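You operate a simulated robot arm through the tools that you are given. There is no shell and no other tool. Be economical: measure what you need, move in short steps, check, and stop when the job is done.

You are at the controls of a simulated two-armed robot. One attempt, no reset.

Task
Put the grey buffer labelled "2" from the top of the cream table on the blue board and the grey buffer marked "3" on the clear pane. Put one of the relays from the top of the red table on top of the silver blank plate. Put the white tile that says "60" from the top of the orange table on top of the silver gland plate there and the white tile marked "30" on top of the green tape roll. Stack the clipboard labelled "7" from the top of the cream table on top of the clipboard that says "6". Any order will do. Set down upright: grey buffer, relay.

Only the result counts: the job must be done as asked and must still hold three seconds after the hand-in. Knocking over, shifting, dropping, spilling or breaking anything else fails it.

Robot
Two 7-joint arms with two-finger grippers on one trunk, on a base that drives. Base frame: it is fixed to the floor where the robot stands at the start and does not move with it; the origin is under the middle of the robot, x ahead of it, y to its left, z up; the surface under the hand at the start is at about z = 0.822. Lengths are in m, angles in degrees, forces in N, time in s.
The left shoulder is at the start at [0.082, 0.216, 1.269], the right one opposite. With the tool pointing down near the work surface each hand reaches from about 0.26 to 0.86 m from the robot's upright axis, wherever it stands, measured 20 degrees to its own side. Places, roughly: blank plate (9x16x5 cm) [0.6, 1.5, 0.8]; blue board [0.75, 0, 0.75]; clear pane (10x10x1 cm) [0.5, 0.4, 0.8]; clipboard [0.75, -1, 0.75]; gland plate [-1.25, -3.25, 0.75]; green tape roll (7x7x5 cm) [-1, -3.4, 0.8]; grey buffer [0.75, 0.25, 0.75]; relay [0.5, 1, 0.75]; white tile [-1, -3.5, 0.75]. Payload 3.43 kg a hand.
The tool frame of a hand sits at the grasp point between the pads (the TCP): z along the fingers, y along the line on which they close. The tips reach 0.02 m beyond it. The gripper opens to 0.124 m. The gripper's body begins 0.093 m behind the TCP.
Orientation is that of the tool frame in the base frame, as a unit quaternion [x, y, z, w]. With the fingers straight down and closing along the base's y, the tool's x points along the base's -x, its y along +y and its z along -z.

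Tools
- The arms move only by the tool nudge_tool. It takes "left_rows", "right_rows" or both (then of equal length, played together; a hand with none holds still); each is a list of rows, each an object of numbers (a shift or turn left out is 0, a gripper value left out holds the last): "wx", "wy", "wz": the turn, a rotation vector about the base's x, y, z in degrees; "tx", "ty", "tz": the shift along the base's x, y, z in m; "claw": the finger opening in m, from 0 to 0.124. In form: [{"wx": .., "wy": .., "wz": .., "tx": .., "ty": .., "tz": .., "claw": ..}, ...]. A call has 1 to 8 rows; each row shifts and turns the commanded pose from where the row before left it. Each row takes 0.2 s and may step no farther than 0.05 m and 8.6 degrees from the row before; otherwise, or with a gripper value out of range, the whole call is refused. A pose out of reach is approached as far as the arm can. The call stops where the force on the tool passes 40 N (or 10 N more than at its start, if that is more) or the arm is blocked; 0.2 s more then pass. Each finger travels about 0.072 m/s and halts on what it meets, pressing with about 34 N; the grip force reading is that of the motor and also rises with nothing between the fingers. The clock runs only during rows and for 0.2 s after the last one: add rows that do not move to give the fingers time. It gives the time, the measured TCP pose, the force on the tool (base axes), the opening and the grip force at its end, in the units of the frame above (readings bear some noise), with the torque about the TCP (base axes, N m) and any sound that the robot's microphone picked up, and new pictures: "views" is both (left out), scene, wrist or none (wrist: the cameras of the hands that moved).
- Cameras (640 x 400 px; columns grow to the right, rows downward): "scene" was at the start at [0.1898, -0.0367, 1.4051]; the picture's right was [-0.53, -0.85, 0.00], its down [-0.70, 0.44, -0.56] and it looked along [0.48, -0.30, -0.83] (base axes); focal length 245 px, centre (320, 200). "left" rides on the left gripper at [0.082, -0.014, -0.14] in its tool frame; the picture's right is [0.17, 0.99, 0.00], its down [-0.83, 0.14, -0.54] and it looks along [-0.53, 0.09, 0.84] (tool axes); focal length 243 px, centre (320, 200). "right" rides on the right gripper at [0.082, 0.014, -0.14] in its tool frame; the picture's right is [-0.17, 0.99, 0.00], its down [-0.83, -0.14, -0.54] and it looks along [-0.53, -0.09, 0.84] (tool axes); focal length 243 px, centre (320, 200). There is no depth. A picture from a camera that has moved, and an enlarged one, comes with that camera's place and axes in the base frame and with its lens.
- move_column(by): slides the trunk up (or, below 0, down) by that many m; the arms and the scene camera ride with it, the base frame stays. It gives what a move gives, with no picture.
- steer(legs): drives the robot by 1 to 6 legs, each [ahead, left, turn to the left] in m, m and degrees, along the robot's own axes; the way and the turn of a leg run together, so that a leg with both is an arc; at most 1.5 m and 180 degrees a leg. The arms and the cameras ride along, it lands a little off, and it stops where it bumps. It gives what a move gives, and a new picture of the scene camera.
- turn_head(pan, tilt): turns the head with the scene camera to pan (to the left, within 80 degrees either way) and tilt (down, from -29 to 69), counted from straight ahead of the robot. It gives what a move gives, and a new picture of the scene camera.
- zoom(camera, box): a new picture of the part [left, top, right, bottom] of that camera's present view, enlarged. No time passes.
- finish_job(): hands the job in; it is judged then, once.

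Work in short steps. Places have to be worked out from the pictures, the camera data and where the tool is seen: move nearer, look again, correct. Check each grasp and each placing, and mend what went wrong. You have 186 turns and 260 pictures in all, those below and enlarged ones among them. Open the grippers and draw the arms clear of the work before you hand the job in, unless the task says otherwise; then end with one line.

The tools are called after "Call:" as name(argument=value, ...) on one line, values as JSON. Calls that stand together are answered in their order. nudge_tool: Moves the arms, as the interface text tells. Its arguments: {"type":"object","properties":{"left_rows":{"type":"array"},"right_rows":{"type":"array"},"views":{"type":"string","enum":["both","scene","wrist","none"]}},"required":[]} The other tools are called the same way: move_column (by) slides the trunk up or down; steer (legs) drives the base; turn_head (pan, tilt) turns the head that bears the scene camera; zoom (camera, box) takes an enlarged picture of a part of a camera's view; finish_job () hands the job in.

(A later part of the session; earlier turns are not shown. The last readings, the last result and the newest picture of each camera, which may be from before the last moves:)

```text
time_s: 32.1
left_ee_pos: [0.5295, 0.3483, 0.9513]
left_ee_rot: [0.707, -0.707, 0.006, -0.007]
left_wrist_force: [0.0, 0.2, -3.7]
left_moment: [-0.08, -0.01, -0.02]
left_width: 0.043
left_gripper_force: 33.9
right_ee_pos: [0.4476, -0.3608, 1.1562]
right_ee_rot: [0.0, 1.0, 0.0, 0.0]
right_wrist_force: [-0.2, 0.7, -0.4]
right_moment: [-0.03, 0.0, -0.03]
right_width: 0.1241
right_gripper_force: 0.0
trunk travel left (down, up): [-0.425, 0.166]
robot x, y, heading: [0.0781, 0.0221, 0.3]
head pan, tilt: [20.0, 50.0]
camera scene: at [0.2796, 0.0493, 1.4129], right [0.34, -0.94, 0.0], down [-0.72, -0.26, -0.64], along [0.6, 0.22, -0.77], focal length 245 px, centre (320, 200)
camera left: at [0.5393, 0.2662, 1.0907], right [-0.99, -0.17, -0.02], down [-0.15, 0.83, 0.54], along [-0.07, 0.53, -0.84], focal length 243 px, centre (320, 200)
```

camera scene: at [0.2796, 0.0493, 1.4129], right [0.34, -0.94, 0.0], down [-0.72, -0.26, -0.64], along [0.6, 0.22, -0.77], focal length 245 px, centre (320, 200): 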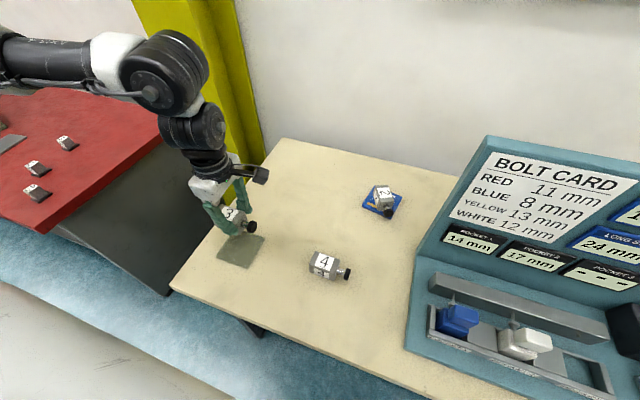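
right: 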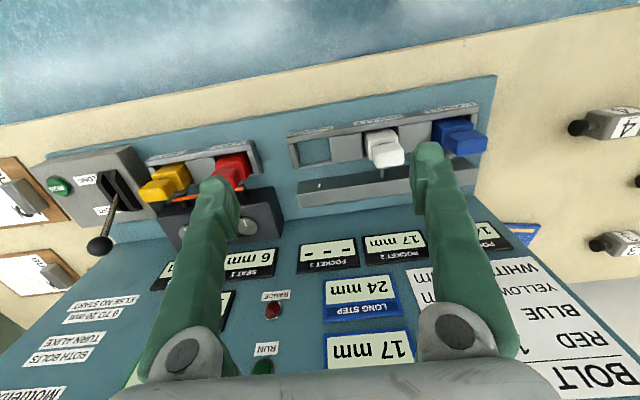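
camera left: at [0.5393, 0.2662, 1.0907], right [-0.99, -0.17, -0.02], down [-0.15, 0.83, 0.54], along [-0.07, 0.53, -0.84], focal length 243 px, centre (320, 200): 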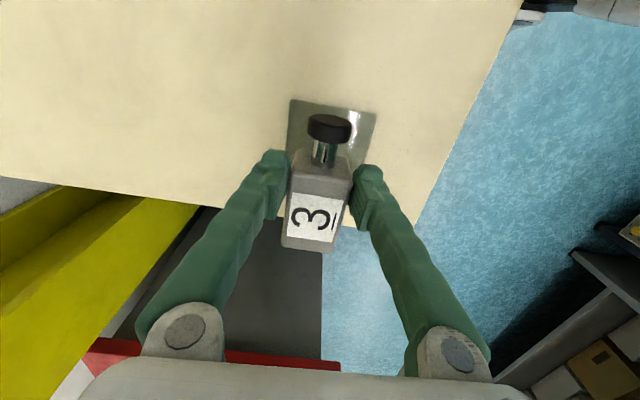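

The pane's centre is at about (0.522, 0.360). Align and lower.

Call:
nudge_tool(left_rows=[{"tx": -0.0075, "ty": 0.008, "tz": -0.03}, {"tz": -0.03}, {"tz": -0.016}, {}], views="wrist")

Call:
zoom(camera="scene", box=[190, 180, 310, 280])

```text
time_s: 33.1
left_ee_pos: [0.5242, 0.3566, 0.8725]
left_ee_rot: [0.707, -0.707, 0.006, -0.006]
left_wrist_force: [-0.4, 0.5, -3.1]
left_moment: [-0.03, 0.02, 0.0]
left_width: 0.0433
left_gripper_force: 34.2
right_ee_pos: [0.449, -0.3625, 1.1543]
right_ee_rot: [0.0, 1.0, 0.0, 0.0]
right_wrist_force: [-0.5, -0.9, -0.5]
right_moment: [0.04, -0.01, -0.02]
right_width: 0.1241
right_gripper_force: 0.1
trunk travel left (down, up): [-0.425, 0.166]
robot x, y, heading: [0.0783, 0.0194, -0.3]
head pan, tilt: [20.0, 50.0]
camera left: at [0.5335, 0.2746, 1.0132], right [-0.99, -0.17, -0.02], down [-0.15, 0.83, 0.54], along [-0.08, 0.53, -0.84], focal length 243 px, centre (320, 200)
```

left: 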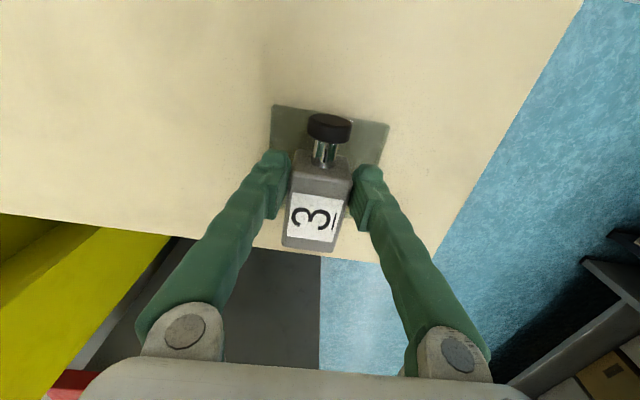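

```text
4.00 times, centred on (250, 230) of scene
camera zoom: at [0.2808, 0.049, 1.4127], right [0.34, -0.94, 0.0], down [-0.72, -0.26, -0.64], along [0.6, 0.22, -0.77], focal length 981 px, centre (600, 80)
```

zoom: 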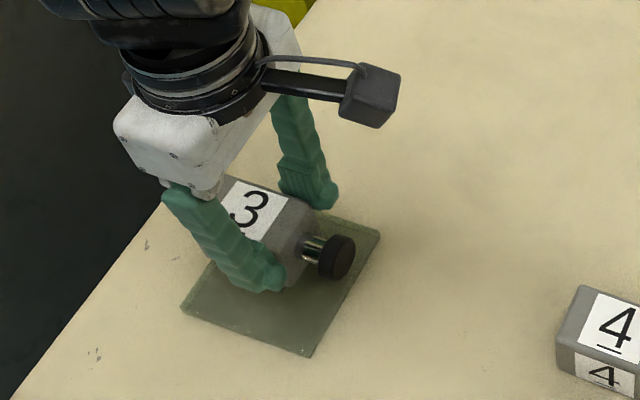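

Aligned inside the pane. Lower to contact.

Call:
nudge_tool(left_rows=[{"tx": -0.002, "tz": -0.005}, {"tz": -0.003}, {"tz": -0.003}, {}], views="none")

```text
time_s: 34.1
left_ee_pos: [0.5202, 0.3567, 0.8624]
left_ee_rot: [0.708, -0.706, 0.006, -0.006]
left_wrist_force: [-0.3, -0.4, -2.5]
left_moment: [-0.06, 0.0, -0.02]
left_width: 0.0432
left_gripper_force: 34.0
right_ee_pos: [0.4492, -0.3605, 1.1558]
right_ee_rot: [0.001, 1.0, 0.0, 0.0]
right_wrist_force: [0.6, 0.9, -0.2]
right_moment: [-0.02, 0.01, 0.04]
right_width: 0.1236
right_gripper_force: 0.1
trunk travel left (down, up): [-0.425, 0.166]
robot x, y, heading: [0.0759, 0.0235, -0.2]
head pan, tilt: [20.0, 50.0]
```

No contact yet; lowering in fine steps.

Call:
nudge_tool(left_rows=[{"tz": -0.003}, {"tz": -0.003}, {}], views="none")

```text
time_s: 34.9
left_ee_pos: [0.5217, 0.3566, 0.8588]
left_ee_rot: [0.708, -0.706, 0.007, -0.008]
left_wrist_force: [-0.9, 5.9, 30.1]
left_moment: [0.37, 0.15, -0.06]
left_width: 0.0432
left_gripper_force: 34.7
right_ee_pos: [0.4477, -0.3619, 1.1558]
right_ee_rot: [0.0, 1.0, 0.001, 0.0]
right_wrist_force: [-0.3, 0.0, 0.2]
right_moment: [-0.01, -0.02, 0.01]
right_width: 0.1239
right_gripper_force: 0.1
trunk travel left (down, up): [-0.425, 0.166]
robot x, y, heading: [0.0798, 0.0196, -0.2]
head pan, tilt: [20.0, 50.0]
```

Contact. Ease up 2 mm, release and rise.

Call:
nudge_tool(left_rows=[{"tz": 0.003}, {"claw": 0.05}, {"claw": 0.075}, {"claw": 0.09}, {"tz": 0.03}, {"tz": 0.05}, {"tz": 0.05}, {}], views="wrist")

Call:
zoom(camera="scene", box=[190, 180, 310, 280])

```text
time_s: 36.7
left_ee_pos: [0.5211, 0.3573, 0.9899]
left_ee_rot: [0.707, -0.707, 0.005, -0.006]
left_wrist_force: [-1.1, 0.7, -0.4]
left_moment: [0.01, -0.01, 0.01]
left_width: 0.0901
left_gripper_force: 0.0
right_ee_pos: [0.4497, -0.3619, 1.155]
right_ee_rot: [0.0, 1.0, 0.0, 0.001]
right_wrist_force: [0.1, 0.5, 0.5]
right_moment: [-0.03, -0.02, -0.01]
right_width: 0.1239
right_gripper_force: 0.0
trunk travel left (down, up): [-0.425, 0.166]
robot x, y, heading: [0.0792, 0.0244, 0.0]
head pan, tilt: [20.0, 50.0]
camera left: at [0.531, 0.275, 1.1296], right [-0.99, -0.17, -0.02], down [-0.15, 0.83, 0.54], along [-0.08, 0.53, -0.84], focal length 243 px, centre (320, 200)
```

left: 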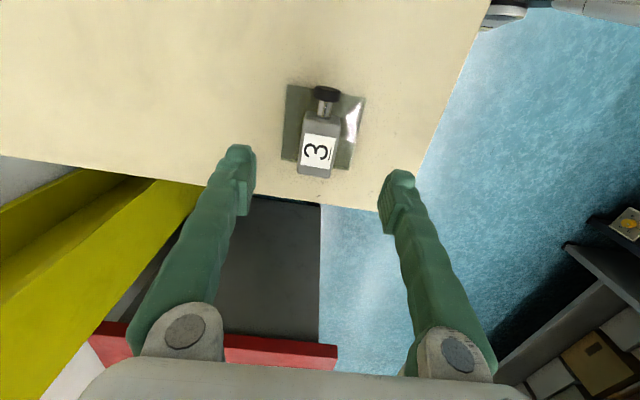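

```text
4.00 times, centred on (250, 230) of scene
camera zoom: at [0.2814, 0.049, 1.4126], right [0.34, -0.94, 0.0], down [-0.72, -0.26, -0.64], along [0.6, 0.22, -0.77], focal length 981 px, centre (600, 80)
```

zoom: 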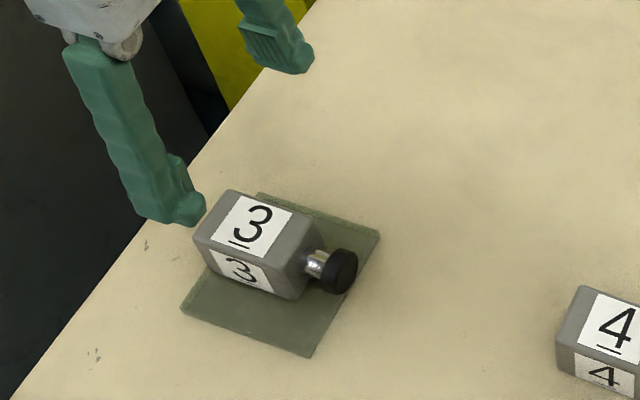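

Both buffers are placed. I'll retract the left hand, then drive toward the clipboards (around y=-1) with the right arm in mind.

Call:
nudge_tool(left_rows=[{"tz": 0.04}, {"tz": 0.04}, {"tz": 0.04}, {"tx": -0.03, "tz": 0.03}, {"tx": -0.03}, {"tx": -0.04}, {"tx": -0.04}, {}], views="none")

Call:
steer(legs=[[-0.08, 0, 0], [0, -0.75, 0]])

Call:
turn_head(pan=-25, tilt=45)

```text
time_s: 38.5
left_ee_pos: [0.4364, 0.3481, 1.1358]
left_ee_rot: [0.707, -0.707, 0.005, -0.006]
left_wrist_force: [0.5, -0.6, -0.5]
left_moment: [0.0, 0.02, 0.0]
left_width: 0.09
left_gripper_force: 0.1
left hand out of reach, approached as far as the arm can: row 5, 6, 7
right_ee_pos: [0.4493, -0.3603, 1.1546]
right_ee_rot: [0.0, 1.0, 0.0, 0.0]
right_wrist_force: [0.3, -0.1, 0.2]
right_moment: [-0.01, 0.01, -0.01]
right_width: 0.124
right_gripper_force: 0.1
trunk travel left (down, up): [-0.425, 0.166]
robot x, y, heading: [0.0802, 0.023, -0.2]
head pan, tilt: [20.0, 50.0]
```

```text
time_s: 49.7
left_ee_pos: [0.3553, -0.4044, 1.1358]
left_ee_rot: [0.707, -0.707, 0.005, -0.006]
left_wrist_force: [-0.4, 0.0, 0.3]
left_moment: [0.01, 0.01, 0.01]
left_width: 0.0903
left_gripper_force: 0.0
right_ee_pos: [0.3677, -1.1142, 1.1544]
right_ee_rot: [0.001, 1.0, 0.0, 0.0]
right_wrist_force: [-0.1, 1.0, 0.5]
right_moment: [-0.02, -0.03, 0.0]
right_width: 0.124
right_gripper_force: 0.2
trunk travel left (down, up): [-0.425, 0.166]
robot x, y, heading: [-0.0011, -0.7317, 0.1]
head pan, tilt: [20.0, 50.0]
camera scene: at [0.1998, -0.7036, 1.4127], right [0.34, -0.94, 0.0], down [-0.72, -0.26, -0.64], along [0.6, 0.22, -0.77], focal length 245 px, centre (320, 200)
```

scene: 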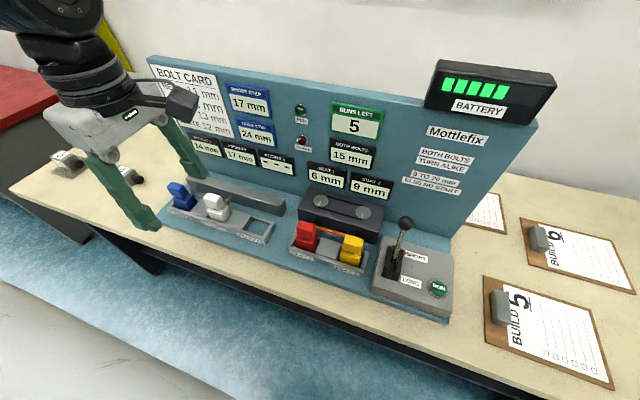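

```text
time_s: 50.8
left_ee_pos: [0.3557, -0.4063, 1.1357]
left_ee_rot: [0.707, -0.707, 0.005, -0.006]
left_wrist_force: [-0.5, -0.1, -0.3]
left_moment: [0.02, -0.02, -0.02]
left_width: 0.0899
left_gripper_force: 0.0
right_ee_pos: [0.3673, -1.1132, 1.1546]
right_ee_rot: [0.001, 1.0, -0.001, -0.001]
right_wrist_force: [-0.4, 0.3, -0.4]
right_moment: [-0.01, -0.02, 0.02]
right_width: 0.1241
right_gripper_force: 0.1
trunk travel left (down, up): [-0.425, 0.166]
robot x, y, heading: [-0.0027, -0.7278, -0.0]
head pan, tilt: [-25.0, 45.0]
camera scene: at [0.2011, -0.7643, 1.4196], right [-0.42, -0.91, 0.0], down [-0.64, 0.3, -0.71], along [0.64, -0.3, -0.71], focal length 245 px, centre (320, 200)
```

scene: 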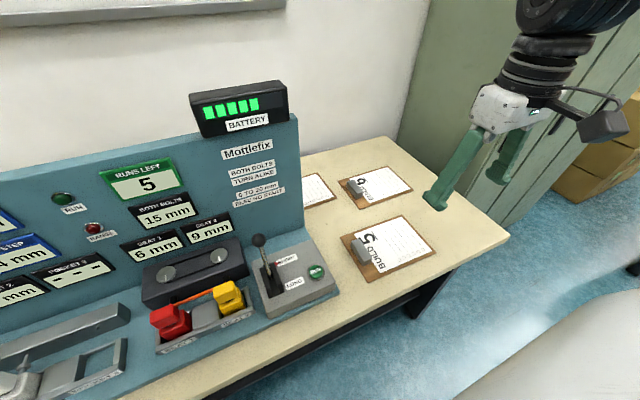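

Clipboard 7 sits partly behind the panel's right edge. I'll drive further right for an unobstructed look at all three.

Call:
steer(legs=[[0, -0.4, 0]])

Call:
turn_head(pan=10, tilt=45)

```text
time_s: 56.7
left_ee_pos: [0.3562, -0.8073, 1.1347]
left_ee_rot: [-0.706, 0.708, -0.006, 0.006]
left_wrist_force: [-0.2, -0.2, 0.6]
left_moment: [0.01, -0.03, 0.0]
left_width: 0.0902
left_gripper_force: 0.0
right_ee_pos: [0.3646, -1.5167, 1.155]
right_ee_rot: [0.001, 1.0, 0.0, 0.0]
right_wrist_force: [-0.8, -0.2, -0.2]
right_moment: [0.01, -0.02, 0.02]
right_width: 0.1236
right_gripper_force: 0.0
trunk travel left (down, up): [-0.425, 0.166]
robot x, y, heading: [-0.0051, -1.1339, -0.5]
head pan, tilt: [-25.0, 45.0]
camera scene: at [0.1997, -1.1658, 1.4196], right [-0.43, -0.9, 0.0], down [-0.64, 0.3, -0.71], along [0.64, -0.3, -0.71], focal length 245 px, centre (320, 200)
```

scene: 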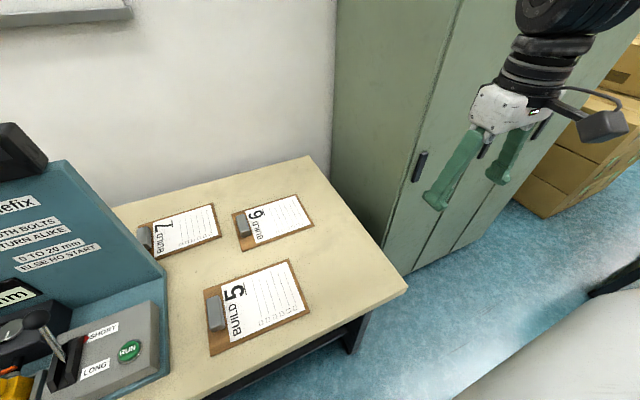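

```text
time_s: 57.7
left_ee_pos: [0.3554, -0.8073, 1.1349]
left_ee_rot: [-0.706, 0.708, -0.006, 0.005]
left_wrist_force: [-0.4, -0.3, -0.4]
left_moment: [-0.03, -0.02, 0.0]
left_width: 0.0901
left_gripper_force: 0.1
right_ee_pos: [0.3653, -1.516, 1.1544]
right_ee_rot: [0.002, 1.0, 0.0, -0.001]
right_wrist_force: [-0.1, -0.1, -0.2]
right_moment: [0.0, -0.01, 0.0]
right_width: 0.124
right_gripper_force: 0.1
trunk travel left (down, up): [-0.425, 0.166]
robot x, y, heading: [-0.001, -1.1316, -0.3]
head pan, tilt: [10.0, 45.0]
camera scene: at [0.2063, -1.1176, 1.4196], right [0.17, -0.99, 0.0], down [-0.7, -0.12, -0.71], along [0.7, 0.12, -0.71], focal length 245 px, centre (320, 200)
```

scene: 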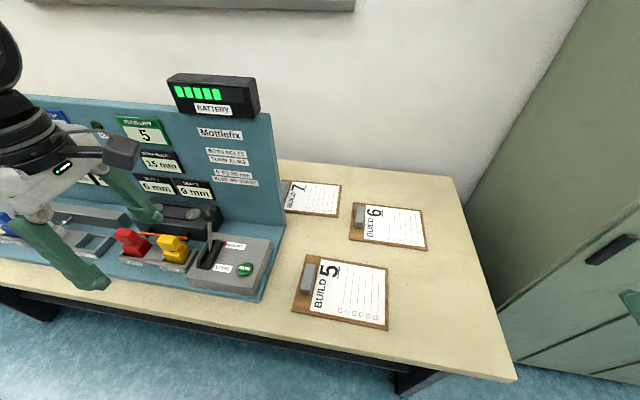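

Call:
zoom(camera="scene", box=[270, 160, 450, 270])

```text
3.56 times, centred on (360, 215) of scene
camera zoom: at [0.2063, -1.1176, 1.4196], right [0.17, -0.99, 0.0], down [-0.7, -0.12, -0.71], along [0.7, 0.12, -0.71], focal length 872 px, centre (178, 147)
```

zoom: 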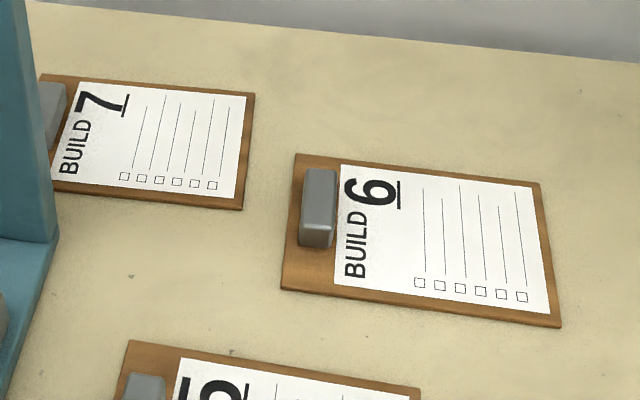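

Clipboard 6 spans about x 0.65–0.81, y -1.13…-1.355; clipboard 7's centre is about (0.81,-0.97) with its clip near (0.82,-0.88), just behind the panel's right end (y≈-0.93). The right arm with its elbow outward is the safest approach, so I move the base so that the clip lies ~0.25 m to its right.

Call:
steer(legs=[[0, 0.5, 0], [0.07, 0, 0]])

Call:
nudge_tool(right_rows=[{"wz": -8.5, "tx": 0.02}, {"wz": -8.5, "tx": 0.03}, {"wz": -8.5, "tx": 0.03}, {"wz": -8.5, "tx": 0.03}, {"wz": -8.5, "tx": 0.03}, {"wz": -8.5, "tx": 0.03}, {"wz": -8.5, "tx": 0.03}, {"wz": -8.5, "tx": 0.03}], views="wrist")

```text
time_s: 65.5
left_ee_pos: [0.4237, -0.3083, 1.1369]
left_ee_rot: [0.707, -0.707, 0.005, -0.006]
left_wrist_force: [-0.3, 0.0, 0.8]
left_moment: [0.02, 0.0, -0.01]
left_width: 0.0897
left_gripper_force: 0.0
right_ee_pos: [0.4369, -1.0159, 1.1559]
right_ee_rot: [0.0, 1.0, 0.0, 0.001]
right_wrist_force: [-0.1, 1.0, 0.5]
right_moment: [-0.01, -0.01, 0.04]
right_width: 0.1241
right_gripper_force: 0.0
trunk travel left (down, up): [-0.425, 0.166]
robot x, y, heading: [0.0682, -0.6351, 0.1]
head pan, tilt: [10.0, 45.0]
camera scene: at [0.2753, -0.6192, 1.4199], right [0.17, -0.98, 0.0], down [-0.7, -0.12, -0.71], along [0.7, 0.12, -0.71], focal length 245 px, centre (320, 200)
```

scene: 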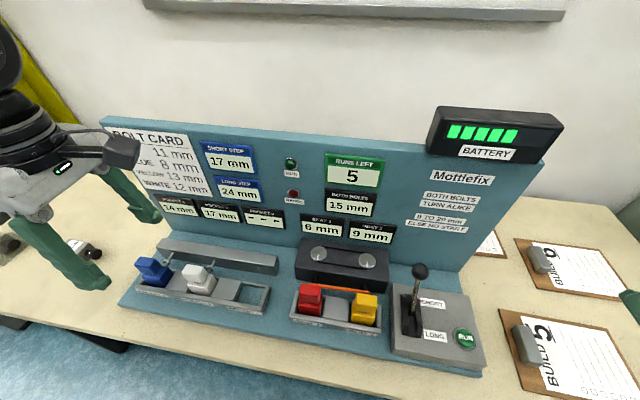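

```text
time_s: 67.3
left_ee_pos: [0.4297, -0.3073, 1.1345]
left_ee_rot: [-0.707, 0.707, -0.004, 0.005]
left_wrist_force: [1.0, 0.3, -0.3]
left_moment: [-0.05, 0.08, 0.04]
left_width: 0.0899
left_gripper_force: 0.1
right_ee_pos: [0.668, -1.113, 1.2207]
right_ee_rot: [0.506, 0.863, 0.003, 0.003]
right_wrist_force: [-0.3, -0.6, -0.2]
right_moment: [0.01, 0.1, 0.03]
right_width: 0.1239
right_gripper_force: 0.0
right hand out of reach, approached as far as the arm can: row 3, 4, 5, 6, 7, 8
trunk travel left (down, up): [-0.425, 0.166]
robot x, y, heading: [0.067, -0.6347, -0.2]
head pan, tilt: [10.0, 45.0]
camera right: at [0.6382, -1.0346, 1.3612], right [0.94, 0.34, 0.01], down [0.28, -0.79, 0.54], along [0.19, -0.51, -0.84], focal length 243 px, centre (320, 200)
```

right: 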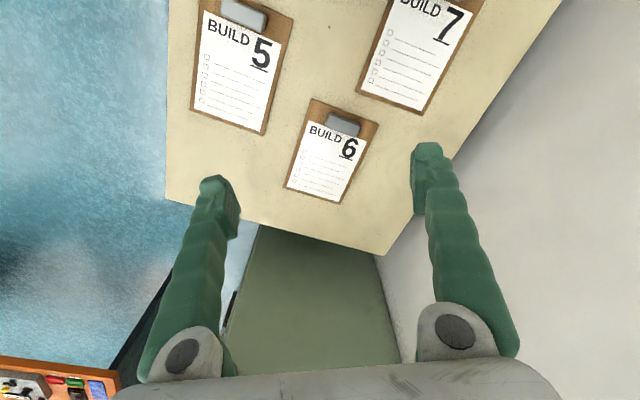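

The wrist view gives 6: centre (0.735,-1.242), 7: centre (0.82,-0.97), clip 7 ≈ (0.82,-0.875). Finish the turn while moving past the panel's end, staying at y≈-1.06.

Call:
nudge_tool(right_rows=[{"wz": -7.3, "tx": 0.035, "ty": 0.012, "tz": -0.02}, {"wz": -7.3, "tx": 0.035, "ty": 0.012, "tz": -0.02}, {"wz": -7.3, "tx": 0.035, "ty": 0.012, "tz": -0.02}, {"wz": -7.3, "tx": 0.035, "ty": 0.012, "tz": -0.02}, {}], views="wrist")

```text
time_s: 68.5
left_ee_pos: [0.4236, -0.3073, 1.135]
left_ee_rot: [-0.707, 0.707, -0.005, 0.006]
left_wrist_force: [-0.3, -0.6, -0.4]
left_moment: [-0.01, 0.01, 0.05]
left_width: 0.0899
left_gripper_force: 0.2
right_ee_pos: [0.7304, -1.2513, 1.0758]
right_ee_rot: [0.707, 0.707, 0.013, 0.004]
right_wrist_force: [-1.6, -0.1, 0.1]
right_moment: [-0.02, -0.03, 0.0]
right_width: 0.1239
right_gripper_force: 0.1
right hand out of reach, approached as far as the arm can: row 1, 2, 3, 4
trunk travel left (down, up): [-0.425, 0.166]
robot x, y, heading: [0.0673, -0.6309, 0.0]
head pan, tilt: [10.0, 45.0]
camera right: at [0.7403, -1.1713, 1.2173], right [0.99, -0.17, 0.02], down [-0.15, -0.84, 0.52], along [-0.07, -0.52, -0.85], focal length 243 px, centre (320, 200)
```

right: 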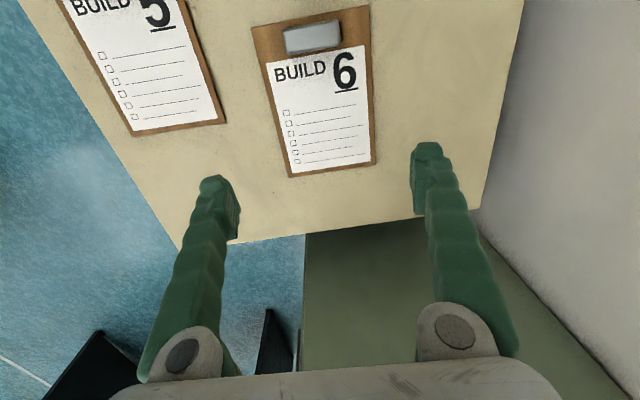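

The arm drifted outward at that height. I'll bring it in lower, stepwise: first y to about -1.1, then x to 0.82.

Call:
nudge_tool(right_rows=[{"ty": 0.03, "tz": -0.02, "claw": 0.09}, {"ty": 0.03, "tz": -0.02}, {"ty": 0.03, "tz": -0.02, "tx": 0.01}, {"ty": 0.03, "tz": -0.01, "tx": 0.02}, {"ty": 0.02, "tx": 0.03}, {"ty": 0.02, "tx": 0.03}, {}], views="wrist")

```text
time_s: 70.1
left_ee_pos: [0.4265, -0.3089, 1.1363]
left_ee_rot: [-0.707, 0.707, -0.005, 0.005]
left_wrist_force: [-0.1, 0.0, 0.1]
left_moment: [0.0, -0.04, -0.05]
left_width: 0.09
left_gripper_force: 0.0
right_ee_pos: [0.7374, -1.2466, 1.0161]
right_ee_rot: [0.712, 0.702, 0.006, 0.002]
right_wrist_force: [-0.2, -0.6, 0.3]
right_moment: [-0.01, 0.0, 0.0]
right_width: 0.0901
right_gripper_force: 0.0
right hand out of reach, approached as far as the arm can: row 1, 2, 3, 4, 5, 6
trunk travel left (down, up): [-0.425, 0.166]
robot x, y, heading: [0.069, -0.6338, -0.2]
head pan, tilt: [10.0, 45.0]
camera right: at [0.7521, -1.1657, 1.1566], right [0.98, -0.18, 0.01], down [-0.16, -0.83, 0.53], along [-0.09, -0.53, -0.85], focal length 243 px, centre (320, 200)
```

right: 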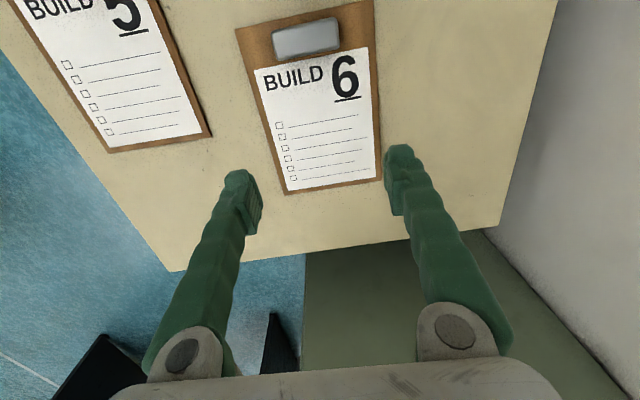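

The wrist seems stuck near a joint limit in this posture. I'll unwind the yaw while moving inward, then turn again there, as worked with the left arm.

Call:
nudge_tool(right_rows=[{"wz": 8}, {"wz": 8, "ty": 0.02}, {"wz": 8, "ty": 0.03}, {"wz": 8, "ty": 0.03}, {"ty": 0.03}, {"ty": 0.03}, {}], views="wrist")

```text
time_s: 71.7
left_ee_pos: [0.4251, -0.308, 1.1356]
left_ee_rot: [-0.707, 0.707, -0.005, 0.005]
left_wrist_force: [0.1, 0.6, 0.7]
left_moment: [0.04, 0.01, 0.0]
left_width: 0.09
left_gripper_force: 0.0
right_ee_pos: [0.7392, -1.1085, 1.017]
right_ee_rot: [0.497, 0.868, 0.0, 0.0]
right_wrist_force: [0.2, -0.2, 0.1]
right_moment: [0.01, 0.03, 0.01]
right_width: 0.0899
right_gripper_force: 0.0
trunk travel left (down, up): [-0.425, 0.166]
robot x, y, heading: [0.065, -0.6363, -0.3]
head pan, tilt: [10.0, 45.0]
camera right: at [0.7083, -1.0304, 1.1566], right [0.93, 0.36, 0.0], down [0.3, -0.79, 0.54], along [0.19, -0.5, -0.84], focal length 243 px, centre (320, 200)
```

right: 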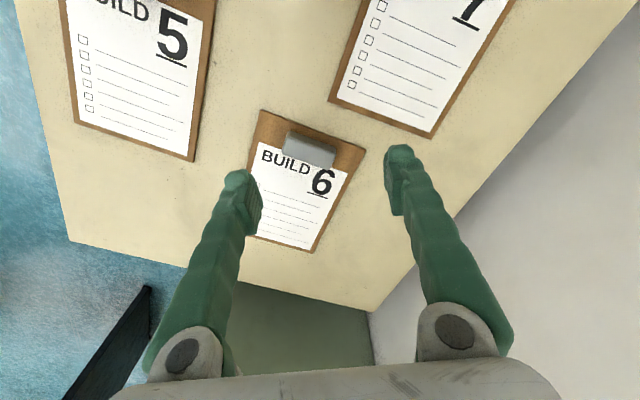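

Reachable again at yaw -60. Move diagonally: x to 0.82 while edging inward.

Call:
nudge_tool(right_rows=[{"tx": 0.015, "ty": 0.012}, {"tx": 0.02, "ty": 0.012}, {"tx": 0.02, "ty": 0.012}, {"tx": 0.025, "ty": 0.012}, {}], views="wrist")

```text
time_s: 72.9
left_ee_pos: [0.4248, -0.3095, 1.1348]
left_ee_rot: [-0.707, 0.707, -0.006, 0.005]
left_wrist_force: [-0.9, 0.6, -0.9]
left_moment: [0.03, -0.02, 0.0]
left_width: 0.0901
left_gripper_force: 0.1
right_ee_pos: [0.7583, -1.0715, 1.0065]
right_ee_rot: [0.496, 0.868, 0.001, 0.001]
right_wrist_force: [0.7, 0.4, -0.2]
right_moment: [0.02, -0.04, -0.01]
right_width: 0.0899
right_gripper_force: 0.0
right hand out of reach, approached as far as the arm can: row 2, 3, 4
trunk travel left (down, up): [-0.425, 0.166]
robot x, y, heading: [0.0642, -0.6379, -0.2]
head pan, tilt: [10.0, 45.0]
camera right: at [0.727, -0.9943, 1.1472], right [0.93, 0.36, 0.0], down [0.3, -0.79, 0.54], along [0.2, -0.5, -0.84], focal length 243 px, centre (320, 200)
```

right: 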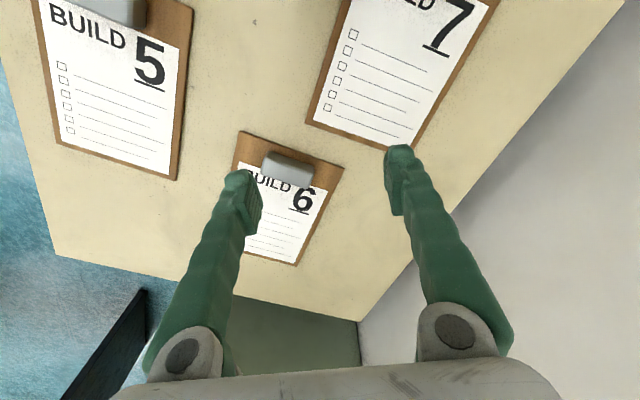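

Reach ends here; creep the base 5 cm ahead to clear the panel edge with the hand.

Call:
steer(legs=[[0.05, 0, 0]])

Call:
nudge_tool(right_rows=[{"tx": 0.004, "ty": 0.025}, {"tx": 0.004, "ty": 0.025}, {"tx": 0.004, "ty": 0.025}, {}], views="both")

```text
time_s: 73.9
left_ee_pos: [0.4723, -0.3065, 1.1374]
left_ee_rot: [0.708, -0.707, 0.006, -0.006]
left_wrist_force: [-0.5, 0.5, -0.9]
left_moment: [0.03, 0.01, 0.01]
left_width: 0.0899
left_gripper_force: 0.2
right_ee_pos: [0.8055, -1.0718, 1.0086]
right_ee_rot: [0.496, 0.868, 0.002, 0.002]
right_wrist_force: [0.4, -0.1, -0.3]
right_moment: [-0.02, 0.0, -0.03]
right_width: 0.0901
right_gripper_force: 0.0
trunk travel left (down, up): [-0.425, 0.166]
robot x, y, heading: [0.1174, -0.6306, 0.1]
head pan, tilt: [10.0, 45.0]
camera scene: at [0.3229, -0.619, 1.4201], right [0.17, -0.98, 0.0], down [-0.7, -0.12, -0.71], along [0.7, 0.12, -0.71], focal length 245 px, centre (320, 200)
```

scene: 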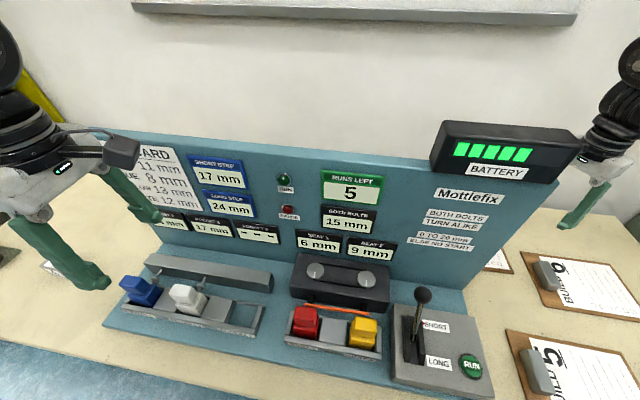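

```text
time_s: 74.9
left_ee_pos: [0.4731, -0.3087, 1.1362]
left_ee_rot: [0.707, -0.707, 0.006, -0.005]
left_wrist_force: [-0.2, 0.0, 0.6]
left_moment: [-0.01, 0.0, 0.02]
left_width: 0.0899
left_gripper_force: 0.0
right_ee_pos: [0.807, -1.0624, 0.9991]
right_ee_rot: [0.495, 0.869, 0.004, 0.002]
right_wrist_force: [-0.5, 0.0, 0.6]
right_moment: [-0.01, 0.0, -0.04]
right_width: 0.0898
right_gripper_force: 0.1
right hand out of reach, approached as far as the arm can: row 1, 2, 3
trunk travel left (down, up): [-0.425, 0.166]
robot x, y, heading: [0.1156, -0.638, 0.1]
head pan, tilt: [10.0, 45.0]
camera scene: at [0.3247, -0.6191, 1.4198], right [0.17, -0.98, 0.0], down [-0.7, -0.12, -0.71], along [0.7, 0.12, -0.71], focal length 245 px, centre (320, 200)
camera right: at [0.7756, -0.9844, 1.1408], right [0.93, 0.36, 0.01], down [0.3, -0.79, 0.54], along [0.2, -0.5, -0.84], focal length 243 px, centre (320, 200)
```

scene: 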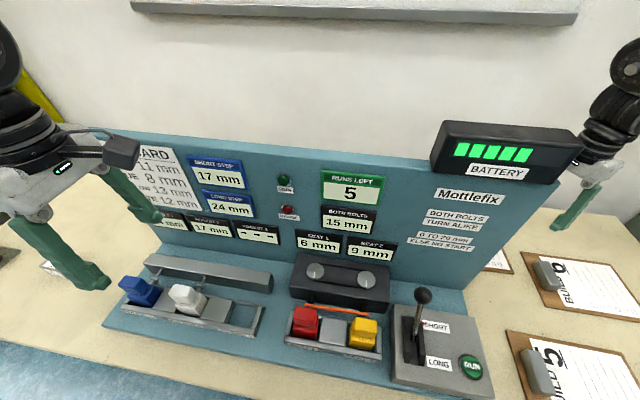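
right: 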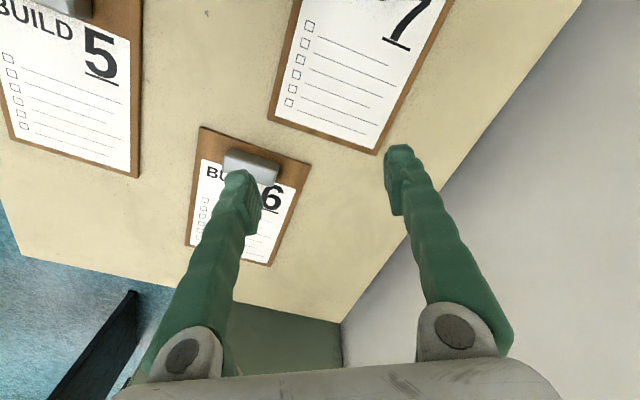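

The posture blocks inward motion although the spot should be in range. I'll lower and unwind the yaw here to change the arm's posture, then come in.

Call:
nudge_tool(right_rows=[{"wz": 7, "tz": -0.01}, {"wz": 7, "tz": -0.01}, {"wz": 7, "tz": -0.01}, {"wz": 7, "tz": -0.01}, {"wz": 7, "ty": 0.01}, {"ty": 0.03}, {"ty": 0.02}, {}], views="none")

```text
time_s: 76.7
left_ee_pos: [0.4744, -0.3083, 1.1362]
left_ee_rot: [0.707, -0.707, 0.006, -0.005]
left_wrist_force: [-0.3, -0.3, 0.0]
left_moment: [0.02, 0.0, -0.03]
left_width: 0.0898
left_gripper_force: 0.1
right_ee_pos: [0.7956, -1.0059, 0.9575]
right_ee_rot: [0.213, 0.977, 0.004, 0.003]
right_wrist_force: [-0.3, -0.2, 0.2]
right_moment: [-0.01, -0.03, -0.01]
right_width: 0.0901
right_gripper_force: 0.0
right hand out of reach, approached as far as the arm can: row 6, 7
trunk travel left (down, up): [-0.425, 0.166]
robot x, y, heading: [0.1186, -0.6363, 0.2]
head pan, tilt: [10.0, 45.0]
```

The right arm is in an awkward posture. Plan: back off clear of everything, re-form the arm into the mirror of the left arm's good posture (yaw turned while close in), then carry the hand to the clip by driving the base.

Call:
steer(legs=[[0, -0.12, 0], [-0.3, 0, 0]])

Call:
nudge_tool(right_rows=[{"wz": 6, "tz": 0.02, "tx": -0.02, "ty": 0.03}, {"wz": 6, "tz": 0.02, "tx": -0.02, "ty": 0.03}, {"wz": 6, "tz": 0.02, "tx": -0.02, "ty": 0.03}, {"wz": 6, "tz": 0.02, "tx": -0.02, "ty": 0.03}, {"tz": 0.02, "tx": -0.02, "ty": 0.03}, {"tx": -0.02, "ty": 0.04}, {"tx": -0.02, "ty": 0.04}, {"ty": 0.04}], views="scene")

```text
time_s: 81.0
left_ee_pos: [0.1773, -0.4275, 1.136]
left_ee_rot: [-0.707, 0.708, -0.006, 0.006]
left_wrist_force: [0.2, -0.6, -0.2]
left_moment: [0.02, 0.0, 0.01]
left_width: 0.0899
left_gripper_force: 0.1
right_ee_pos: [0.4978, -1.1253, 0.9578]
right_ee_rot: [0.212, 0.977, 0.003, 0.002]
right_wrist_force: [0.0, -0.4, -0.2]
right_moment: [-0.03, -0.05, 0.0]
right_width: 0.0903
right_gripper_force: 0.1
trunk travel left (down, up): [-0.425, 0.166]
robot x, y, heading: [-0.1853, -0.7564, 0.1]
head pan, tilt: [10.0, 45.0]
camera scene: at [0.0293, -0.7396, 1.4195], right [0.17, -0.98, 0.0], down [-0.7, -0.12, -0.71], along [0.7, 0.12, -0.71], focal length 245 px, centre (320, 200)
```

scene: 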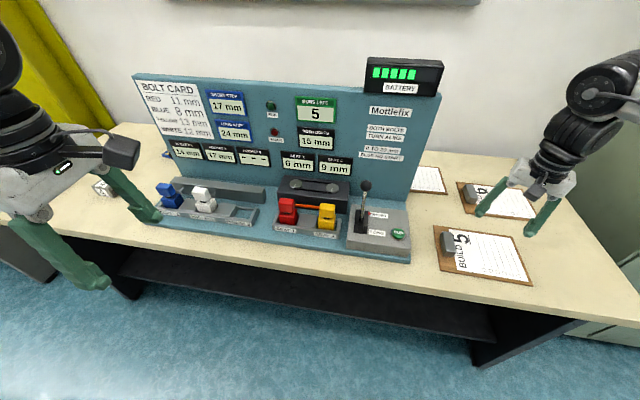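

```text
time_s: 82.8
left_ee_pos: [0.1759, -0.4275, 1.1357]
left_ee_rot: [0.707, -0.707, 0.006, -0.005]
left_wrist_force: [-0.1, 0.2, -0.8]
left_moment: [0.04, -0.02, -0.02]
left_width: 0.0899
left_gripper_force: 0.0
right_ee_pos: [0.3305, -0.9719, 1.0775]
right_ee_rot: [0.004, 1.0, 0.007, 0.003]
right_wrist_force: [0.6, -0.2, 0.4]
right_moment: [0.01, 0.0, -0.01]
right_width: 0.0901
right_gripper_force: 0.0
right hand out of reach, approached as far as the arm can: row 3, 4, 5, 6, 7, 8
trunk travel left (down, up): [-0.425, 0.166]
robot x, y, heading: [-0.1771, -0.752, 0.2]
head pan, tilt: [10.0, 45.0]
camera scene: at [0.0287, -0.7397, 1.4196], right [0.17, -0.98, 0.0], down [-0.7, -0.12, -0.71], along [0.7, 0.12, -0.71], focal length 245 px, centre (320, 200)
```

scene: 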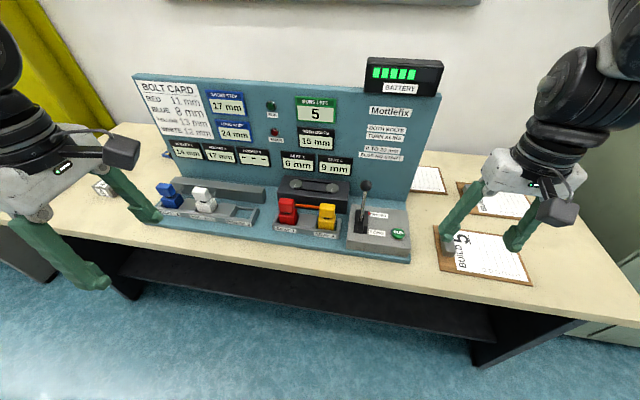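

Now turn yaw to -90 from here while moving slightly outward and down.

Call:
nudge_tool(right_rows=[{"wz": -8.4, "tx": 0.01, "ty": -0.005, "tz": -0.015}, {"wz": -8.4, "tx": 0.01, "ty": -0.005, "tz": -0.015}, {"wz": -8.4, "tx": 0.01, "ty": -0.005, "tz": -0.015}, {"wz": -8.4, "tx": 0.01, "ty": -0.005, "tz": -0.015}, {"wz": -8.4, "tx": 0.01, "ty": -0.005, "tz": -0.015}, {"wz": -8.4, "tx": 0.01, "ty": -0.005, "tz": -0.015}, {"wz": -8.4, "tx": 0.01, "ty": -0.005}, {"wz": -8.4}], views="none")

Call:
nudge_tool(right_rows=[{"wz": -8.4}, {"wz": -8.4}, {"wz": -6}, {"tx": 0.03}, {"tx": 0.03}, {}], views="scene")

```text
time_s: 84.6
left_ee_pos: [0.175, -0.4306, 1.1367]
left_ee_rot: [-0.707, 0.707, -0.006, 0.006]
left_wrist_force: [-0.4, 0.0, 0.0]
left_moment: [0.02, -0.02, 0.03]
left_width: 0.0897
left_gripper_force: 0.1
right_ee_pos: [0.4901, -1.2417, 1.1175]
right_ee_rot: [0.54, 0.842, 0.008, 0.012]
right_wrist_force: [-0.9, -0.2, -0.9]
right_moment: [0.03, -0.05, 0.02]
right_width: 0.0898
right_gripper_force: 0.1
right hand out of reach, approached as far as the arm can: row 1, 2, 3, 4, 5, 6, 7, 8
trunk travel left (down, up): [-0.425, 0.166]
robot x, y, heading: [-0.1813, -0.7549, -0.2]
head pan, tilt: [10.0, 45.0]
```

```text
time_s: 86.0
left_ee_pos: [0.1771, -0.4292, 1.1353]
left_ee_rot: [0.707, -0.707, 0.005, -0.005]
left_wrist_force: [0.3, 0.4, -1.0]
left_moment: [-0.04, 0.02, 0.03]
left_width: 0.0901
left_gripper_force: 0.1
right_ee_pos: [0.4791, -1.3789, 1.0836]
right_ee_rot: [0.706, 0.708, 0.007, 0.005]
right_wrist_force: [1.0, 0.4, 0.1]
right_moment: [-0.03, -0.01, 0.01]
right_width: 0.0898
right_gripper_force: 0.0
right hand out of reach, approached as far as the arm can: row 1, 2, 3, 4, 5
trunk travel left (down, up): [-0.425, 0.166]
robot x, y, heading: [-0.1822, -0.7544, 0.3]
head pan, tilt: [10.0, 45.0]
camera scene: at [0.0287, -0.7397, 1.4196], right [0.17, -0.98, 0.0], down [-0.7, -0.12, -0.71], along [0.7, 0.12, -0.71], focal length 245 px, centre (320, 200)
```

scene: 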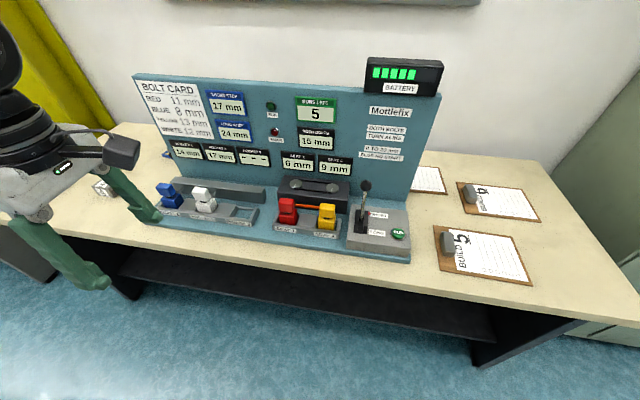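

Both arms evidently turn freely only in the positive sense, so for the right hand I want yaw +90 (camera on the -y side, even better). Unwinding and turning the other way.

Call:
nudge_tool(right_rows=[{"wz": 8.5, "ty": 0.01}, {"wz": 8.5, "ty": 0.01}, {"wz": 8.5, "ty": 0.02}, {"wz": 8.5, "ty": 0.03}, {"wz": 8.5, "ty": 0.03}, {"wz": 8.5, "ty": 0.03}, {"wz": 8.5, "ty": 0.03}, {"wz": 8.5, "ty": 0.03}], views="none")

Call:
nudge_tool(right_rows=[{"wz": 8.5, "ty": 0.03}, {"wz": 8.5, "ty": 0.03}, {"wz": 8.5, "ty": 0.03}, {"wz": 8.5, "ty": 0.03}, {"wz": 8.5, "ty": 0.02}, {"wz": 8.5}, {"wz": 8.5}, {"wz": 8.5}], views="none")

Call:
nudge_tool(right_rows=[{"wz": 8.5}, {"wz": 8.5}, {"wz": 8.5}, {"wz": 8.5}, {"wz": 8.5, "tz": -0.03}, {"wz": 1.5, "tz": -0.03}, {"tz": -0.03}, {}], views="scene")

```text
time_s: 87.8
left_ee_pos: [0.1772, -0.4275, 1.1359]
left_ee_rot: [-0.707, 0.707, -0.004, 0.005]
left_wrist_force: [0.2, -0.4, 0.4]
left_moment: [0.01, 0.0, -0.02]
left_width: 0.0901
left_gripper_force: 0.0
right_ee_pos: [0.4773, -1.1889, 1.0832]
right_ee_rot: [0.194, 0.981, 0.003, 0.003]
right_wrist_force: [-0.9, 0.8, -0.2]
right_moment: [-0.02, -0.01, 0.0]
right_width: 0.0899
right_gripper_force: 0.1
trunk travel left (down, up): [-0.425, 0.166]
robot x, y, heading: [-0.1809, -0.7515, -0.1]
head pan, tilt: [10.0, 45.0]
```

```text
time_s: 89.6
left_ee_pos: [0.1775, -0.4276, 1.135]
left_ee_rot: [-0.707, 0.707, -0.006, 0.005]
left_wrist_force: [-0.6, -0.2, -0.1]
left_moment: [-0.01, -0.04, 0.0]
left_width: 0.09
left_gripper_force: 0.1
right_ee_pos: [0.4442, -1.0702, 1.0724]
right_ee_rot: [-0.388, 0.922, 0.005, 0.002]
right_wrist_force: [0.5, 0.0, -0.3]
right_moment: [0.02, 0.01, 0.0]
right_width: 0.0904
right_gripper_force: 0.2
right hand out of reach, approached as far as the arm can: row 3, 4, 5
trunk travel left (down, up): [-0.425, 0.166]
robot x, y, heading: [-0.1809, -0.7551, -0.2]
head pan, tilt: [10.0, 45.0]
```

```text
time_s: 91.4
left_ee_pos: [0.1768, -0.4278, 1.1358]
left_ee_rot: [-0.707, 0.708, -0.005, 0.005]
left_wrist_force: [0.9, -0.2, 0.1]
left_moment: [-0.02, 0.01, -0.02]
left_width: 0.0901
left_gripper_force: 0.0
right_ee_pos: [0.4413, -1.0689, 0.9811]
right_ee_rot: [-0.704, 0.711, 0.005, 0.0]
right_wrist_force: [0.1, -0.2, -0.8]
right_moment: [-0.03, 0.0, -0.02]
right_width: 0.0899
right_gripper_force: 0.1
right hand out of reach, approached as far as the arm can: row 4
trunk travel left (down, up): [-0.425, 0.166]
robot x, y, heading: [-0.18, -0.7557, -0.2]
head pan, tilt: [10.0, 45.0]
camera scene: at [0.0283, -0.7395, 1.4197], right [0.17, -0.98, 0.0], down [-0.7, -0.12, -0.71], along [0.7, 0.12, -0.71], focal length 245 px, centre (320, 200)
```

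scene: 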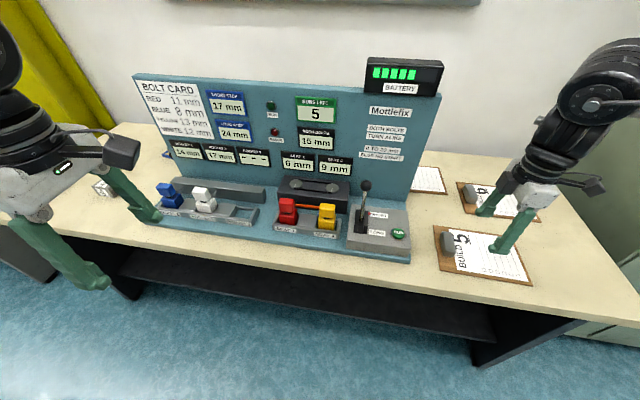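

Good posture. Extend the hand 10 cm, then drive ahead beside the panel and check.

Call:
nudge_tool(right_rows=[{"tx": 0.025}, {"tx": 0.025}, {"tx": 0.025}, {"tx": 0.025}, {}], views="none")

Call:
steer(legs=[[0.28, 0, 0]])

Call:
nudge_tool(right_rows=[{}], views="wrist")

```text
time_s: 92.6
left_ee_pos: [0.1767, -0.4283, 1.1348]
left_ee_rot: [0.707, -0.707, 0.005, -0.005]
left_wrist_force: [0.6, 0.7, -0.4]
left_moment: [0.01, -0.02, 0.04]
left_width: 0.0899
left_gripper_force: 0.1
right_ee_pos: [0.4834, -1.1032, 0.9757]
right_ee_rot: [-0.703, 0.711, 0.003, 0.001]
right_wrist_force: [-0.1, -1.3, -0.6]
right_moment: [0.01, -0.03, 0.02]
right_width: 0.09
right_gripper_force: 0.1
right hand out of reach, approached as far as the arm can: row 1, 2, 3, 4
trunk travel left (down, up): [-0.425, 0.166]
robot x, y, heading: [-0.1786, -0.7534, -0.1]
head pan, tilt: [10.0, 45.0]
```

```text
time_s: 94.8
left_ee_pos: [0.4555, -0.4298, 1.1355]
left_ee_rot: [-0.706, 0.708, -0.005, 0.006]
left_wrist_force: [-0.9, -0.7, 0.2]
left_moment: [0.0, 0.01, -0.02]
left_width: 0.0897
left_gripper_force: 0.1
right_ee_pos: [0.7583, -1.1055, 0.9761]
right_ee_rot: [-0.703, 0.711, 0.003, 0.002]
right_wrist_force: [-1.1, 0.3, -0.6]
right_moment: [0.03, -0.02, -0.01]
right_width: 0.0899
right_gripper_force: 0.1
trunk travel left (down, up): [-0.425, 0.166]
robot x, y, heading: [0.0979, -0.7549, -0.4]
head pan, tilt: [10.0, 45.0]
camera scene: at [0.3058, -0.7409, 1.4198], right [0.17, -0.99, 0.0], down [-0.7, -0.12, -0.71], along [0.7, 0.12, -0.71], focal length 245 px, centre (320, 200)
```

scene: 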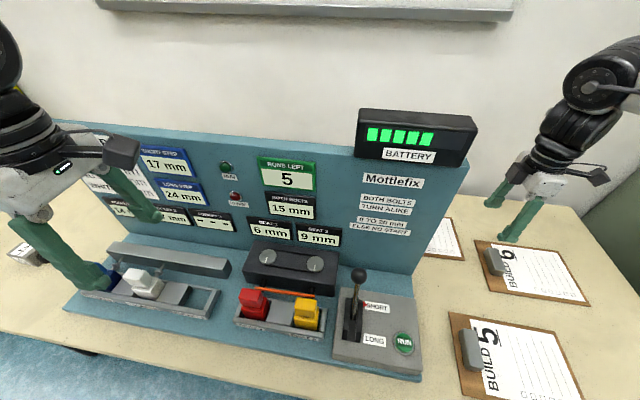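

```text
time_s: 95.2
left_ee_pos: [0.4547, -0.4299, 1.1364]
left_ee_rot: [-0.706, 0.708, -0.005, 0.005]
left_wrist_force: [-0.4, 0.4, 0.3]
left_moment: [0.01, -0.05, -0.04]
left_width: 0.0904
left_gripper_force: 0.0
right_ee_pos: [0.7579, -1.1058, 0.9765]
right_ee_rot: [-0.702, 0.712, 0.004, 0.001]
right_wrist_force: [-0.9, 0.3, -0.3]
right_moment: [-0.02, 0.01, 0.01]
right_width: 0.09
right_gripper_force: 0.2
trunk travel left (down, up): [-0.425, 0.166]
robot x, y, heading: [0.0939, -0.7546, -0.2]
head pan, tilt: [10.0, 45.0]
camera right: at [0.7437, -1.1889, 1.1164], right [-0.98, 0.18, 0.0], down [0.15, 0.82, 0.54], along [0.09, 0.54, -0.84], focal length 243 px, centre (320, 200)
```

right: 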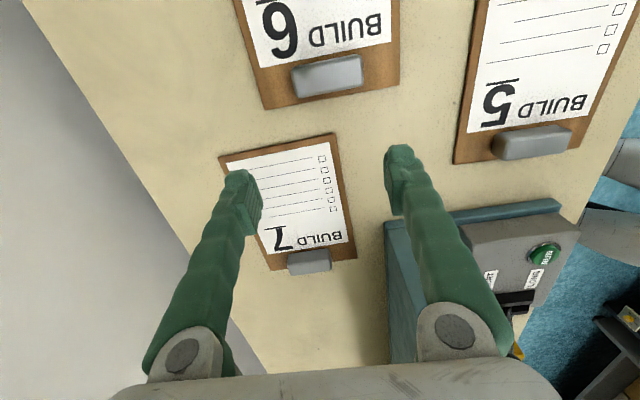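

Very good view: clip 7 is at about (0.810,-0.902), and the panel's back is at x≈0.685, leaving room. Try extending x at a lower height.

Call:
nudge_tool(right_rows=[{"tz": -0.03}, {"tz": -0.02}, {"tx": 0.02, "ty": 0.02}, {"tx": 0.02, "ty": 0.02}, {"tx": 0.012}, {}], views="none")

```text
time_s: 96.7
left_ee_pos: [0.4552, -0.4304, 1.1355]
left_ee_rot: [-0.705, 0.709, -0.006, 0.005]
left_wrist_force: [0.2, -0.2, 0.7]
left_moment: [0.01, 0.0, 0.0]
left_width: 0.0899
left_gripper_force: 0.0
right_ee_pos: [0.7556, -1.092, 0.9265]
right_ee_rot: [-0.703, 0.712, 0.004, 0.003]
right_wrist_force: [-0.7, -0.1, 0.0]
right_moment: [0.04, 0.0, -0.01]
right_width: 0.0901
right_gripper_force: 0.0
right hand out of reach, approached as far as the arm can: row 3, 4, 5
trunk travel left (down, up): [-0.425, 0.166]
robot x, y, heading: [0.0978, -0.7552, -0.2]
head pan, tilt: [10.0, 45.0]
```

Still limited, so creep the base ahead 5.5 cm and see that it does not bump.

Call:
steer(legs=[[0.055, 0, 0]])

```text
time_s: 97.7
left_ee_pos: [0.5073, -0.4303, 1.1362]
left_ee_rot: [-0.706, 0.708, -0.006, 0.007]
left_wrist_force: [0.3, 0.4, 0.1]
left_moment: [0.02, -0.03, 0.0]
left_width: 0.0901
left_gripper_force: 0.0
right_ee_pos: [0.8106, -1.0929, 0.9276]
right_ee_rot: [-0.703, 0.711, 0.003, 0.003]
right_wrist_force: [0.2, 0.7, -0.2]
right_moment: [-0.02, 0.0, 0.0]
right_width: 0.0902
right_gripper_force: 0.0
trunk travel left (down, up): [-0.425, 0.166]
robot x, y, heading: [0.147, -0.7539, -0.1]
head pan, tilt: [10.0, 45.0]
camera scene: at [0.3592, -0.7409, 1.4199], right [0.17, -0.99, 0.0], down [-0.7, -0.12, -0.71], along [0.7, 0.12, -0.71], focal length 245 px, centre (320, 200)
```

scene: 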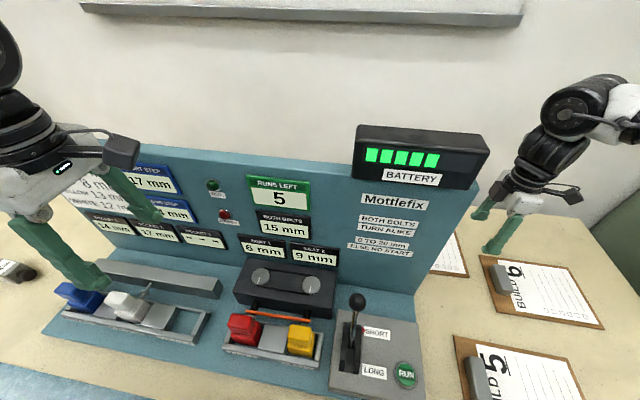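

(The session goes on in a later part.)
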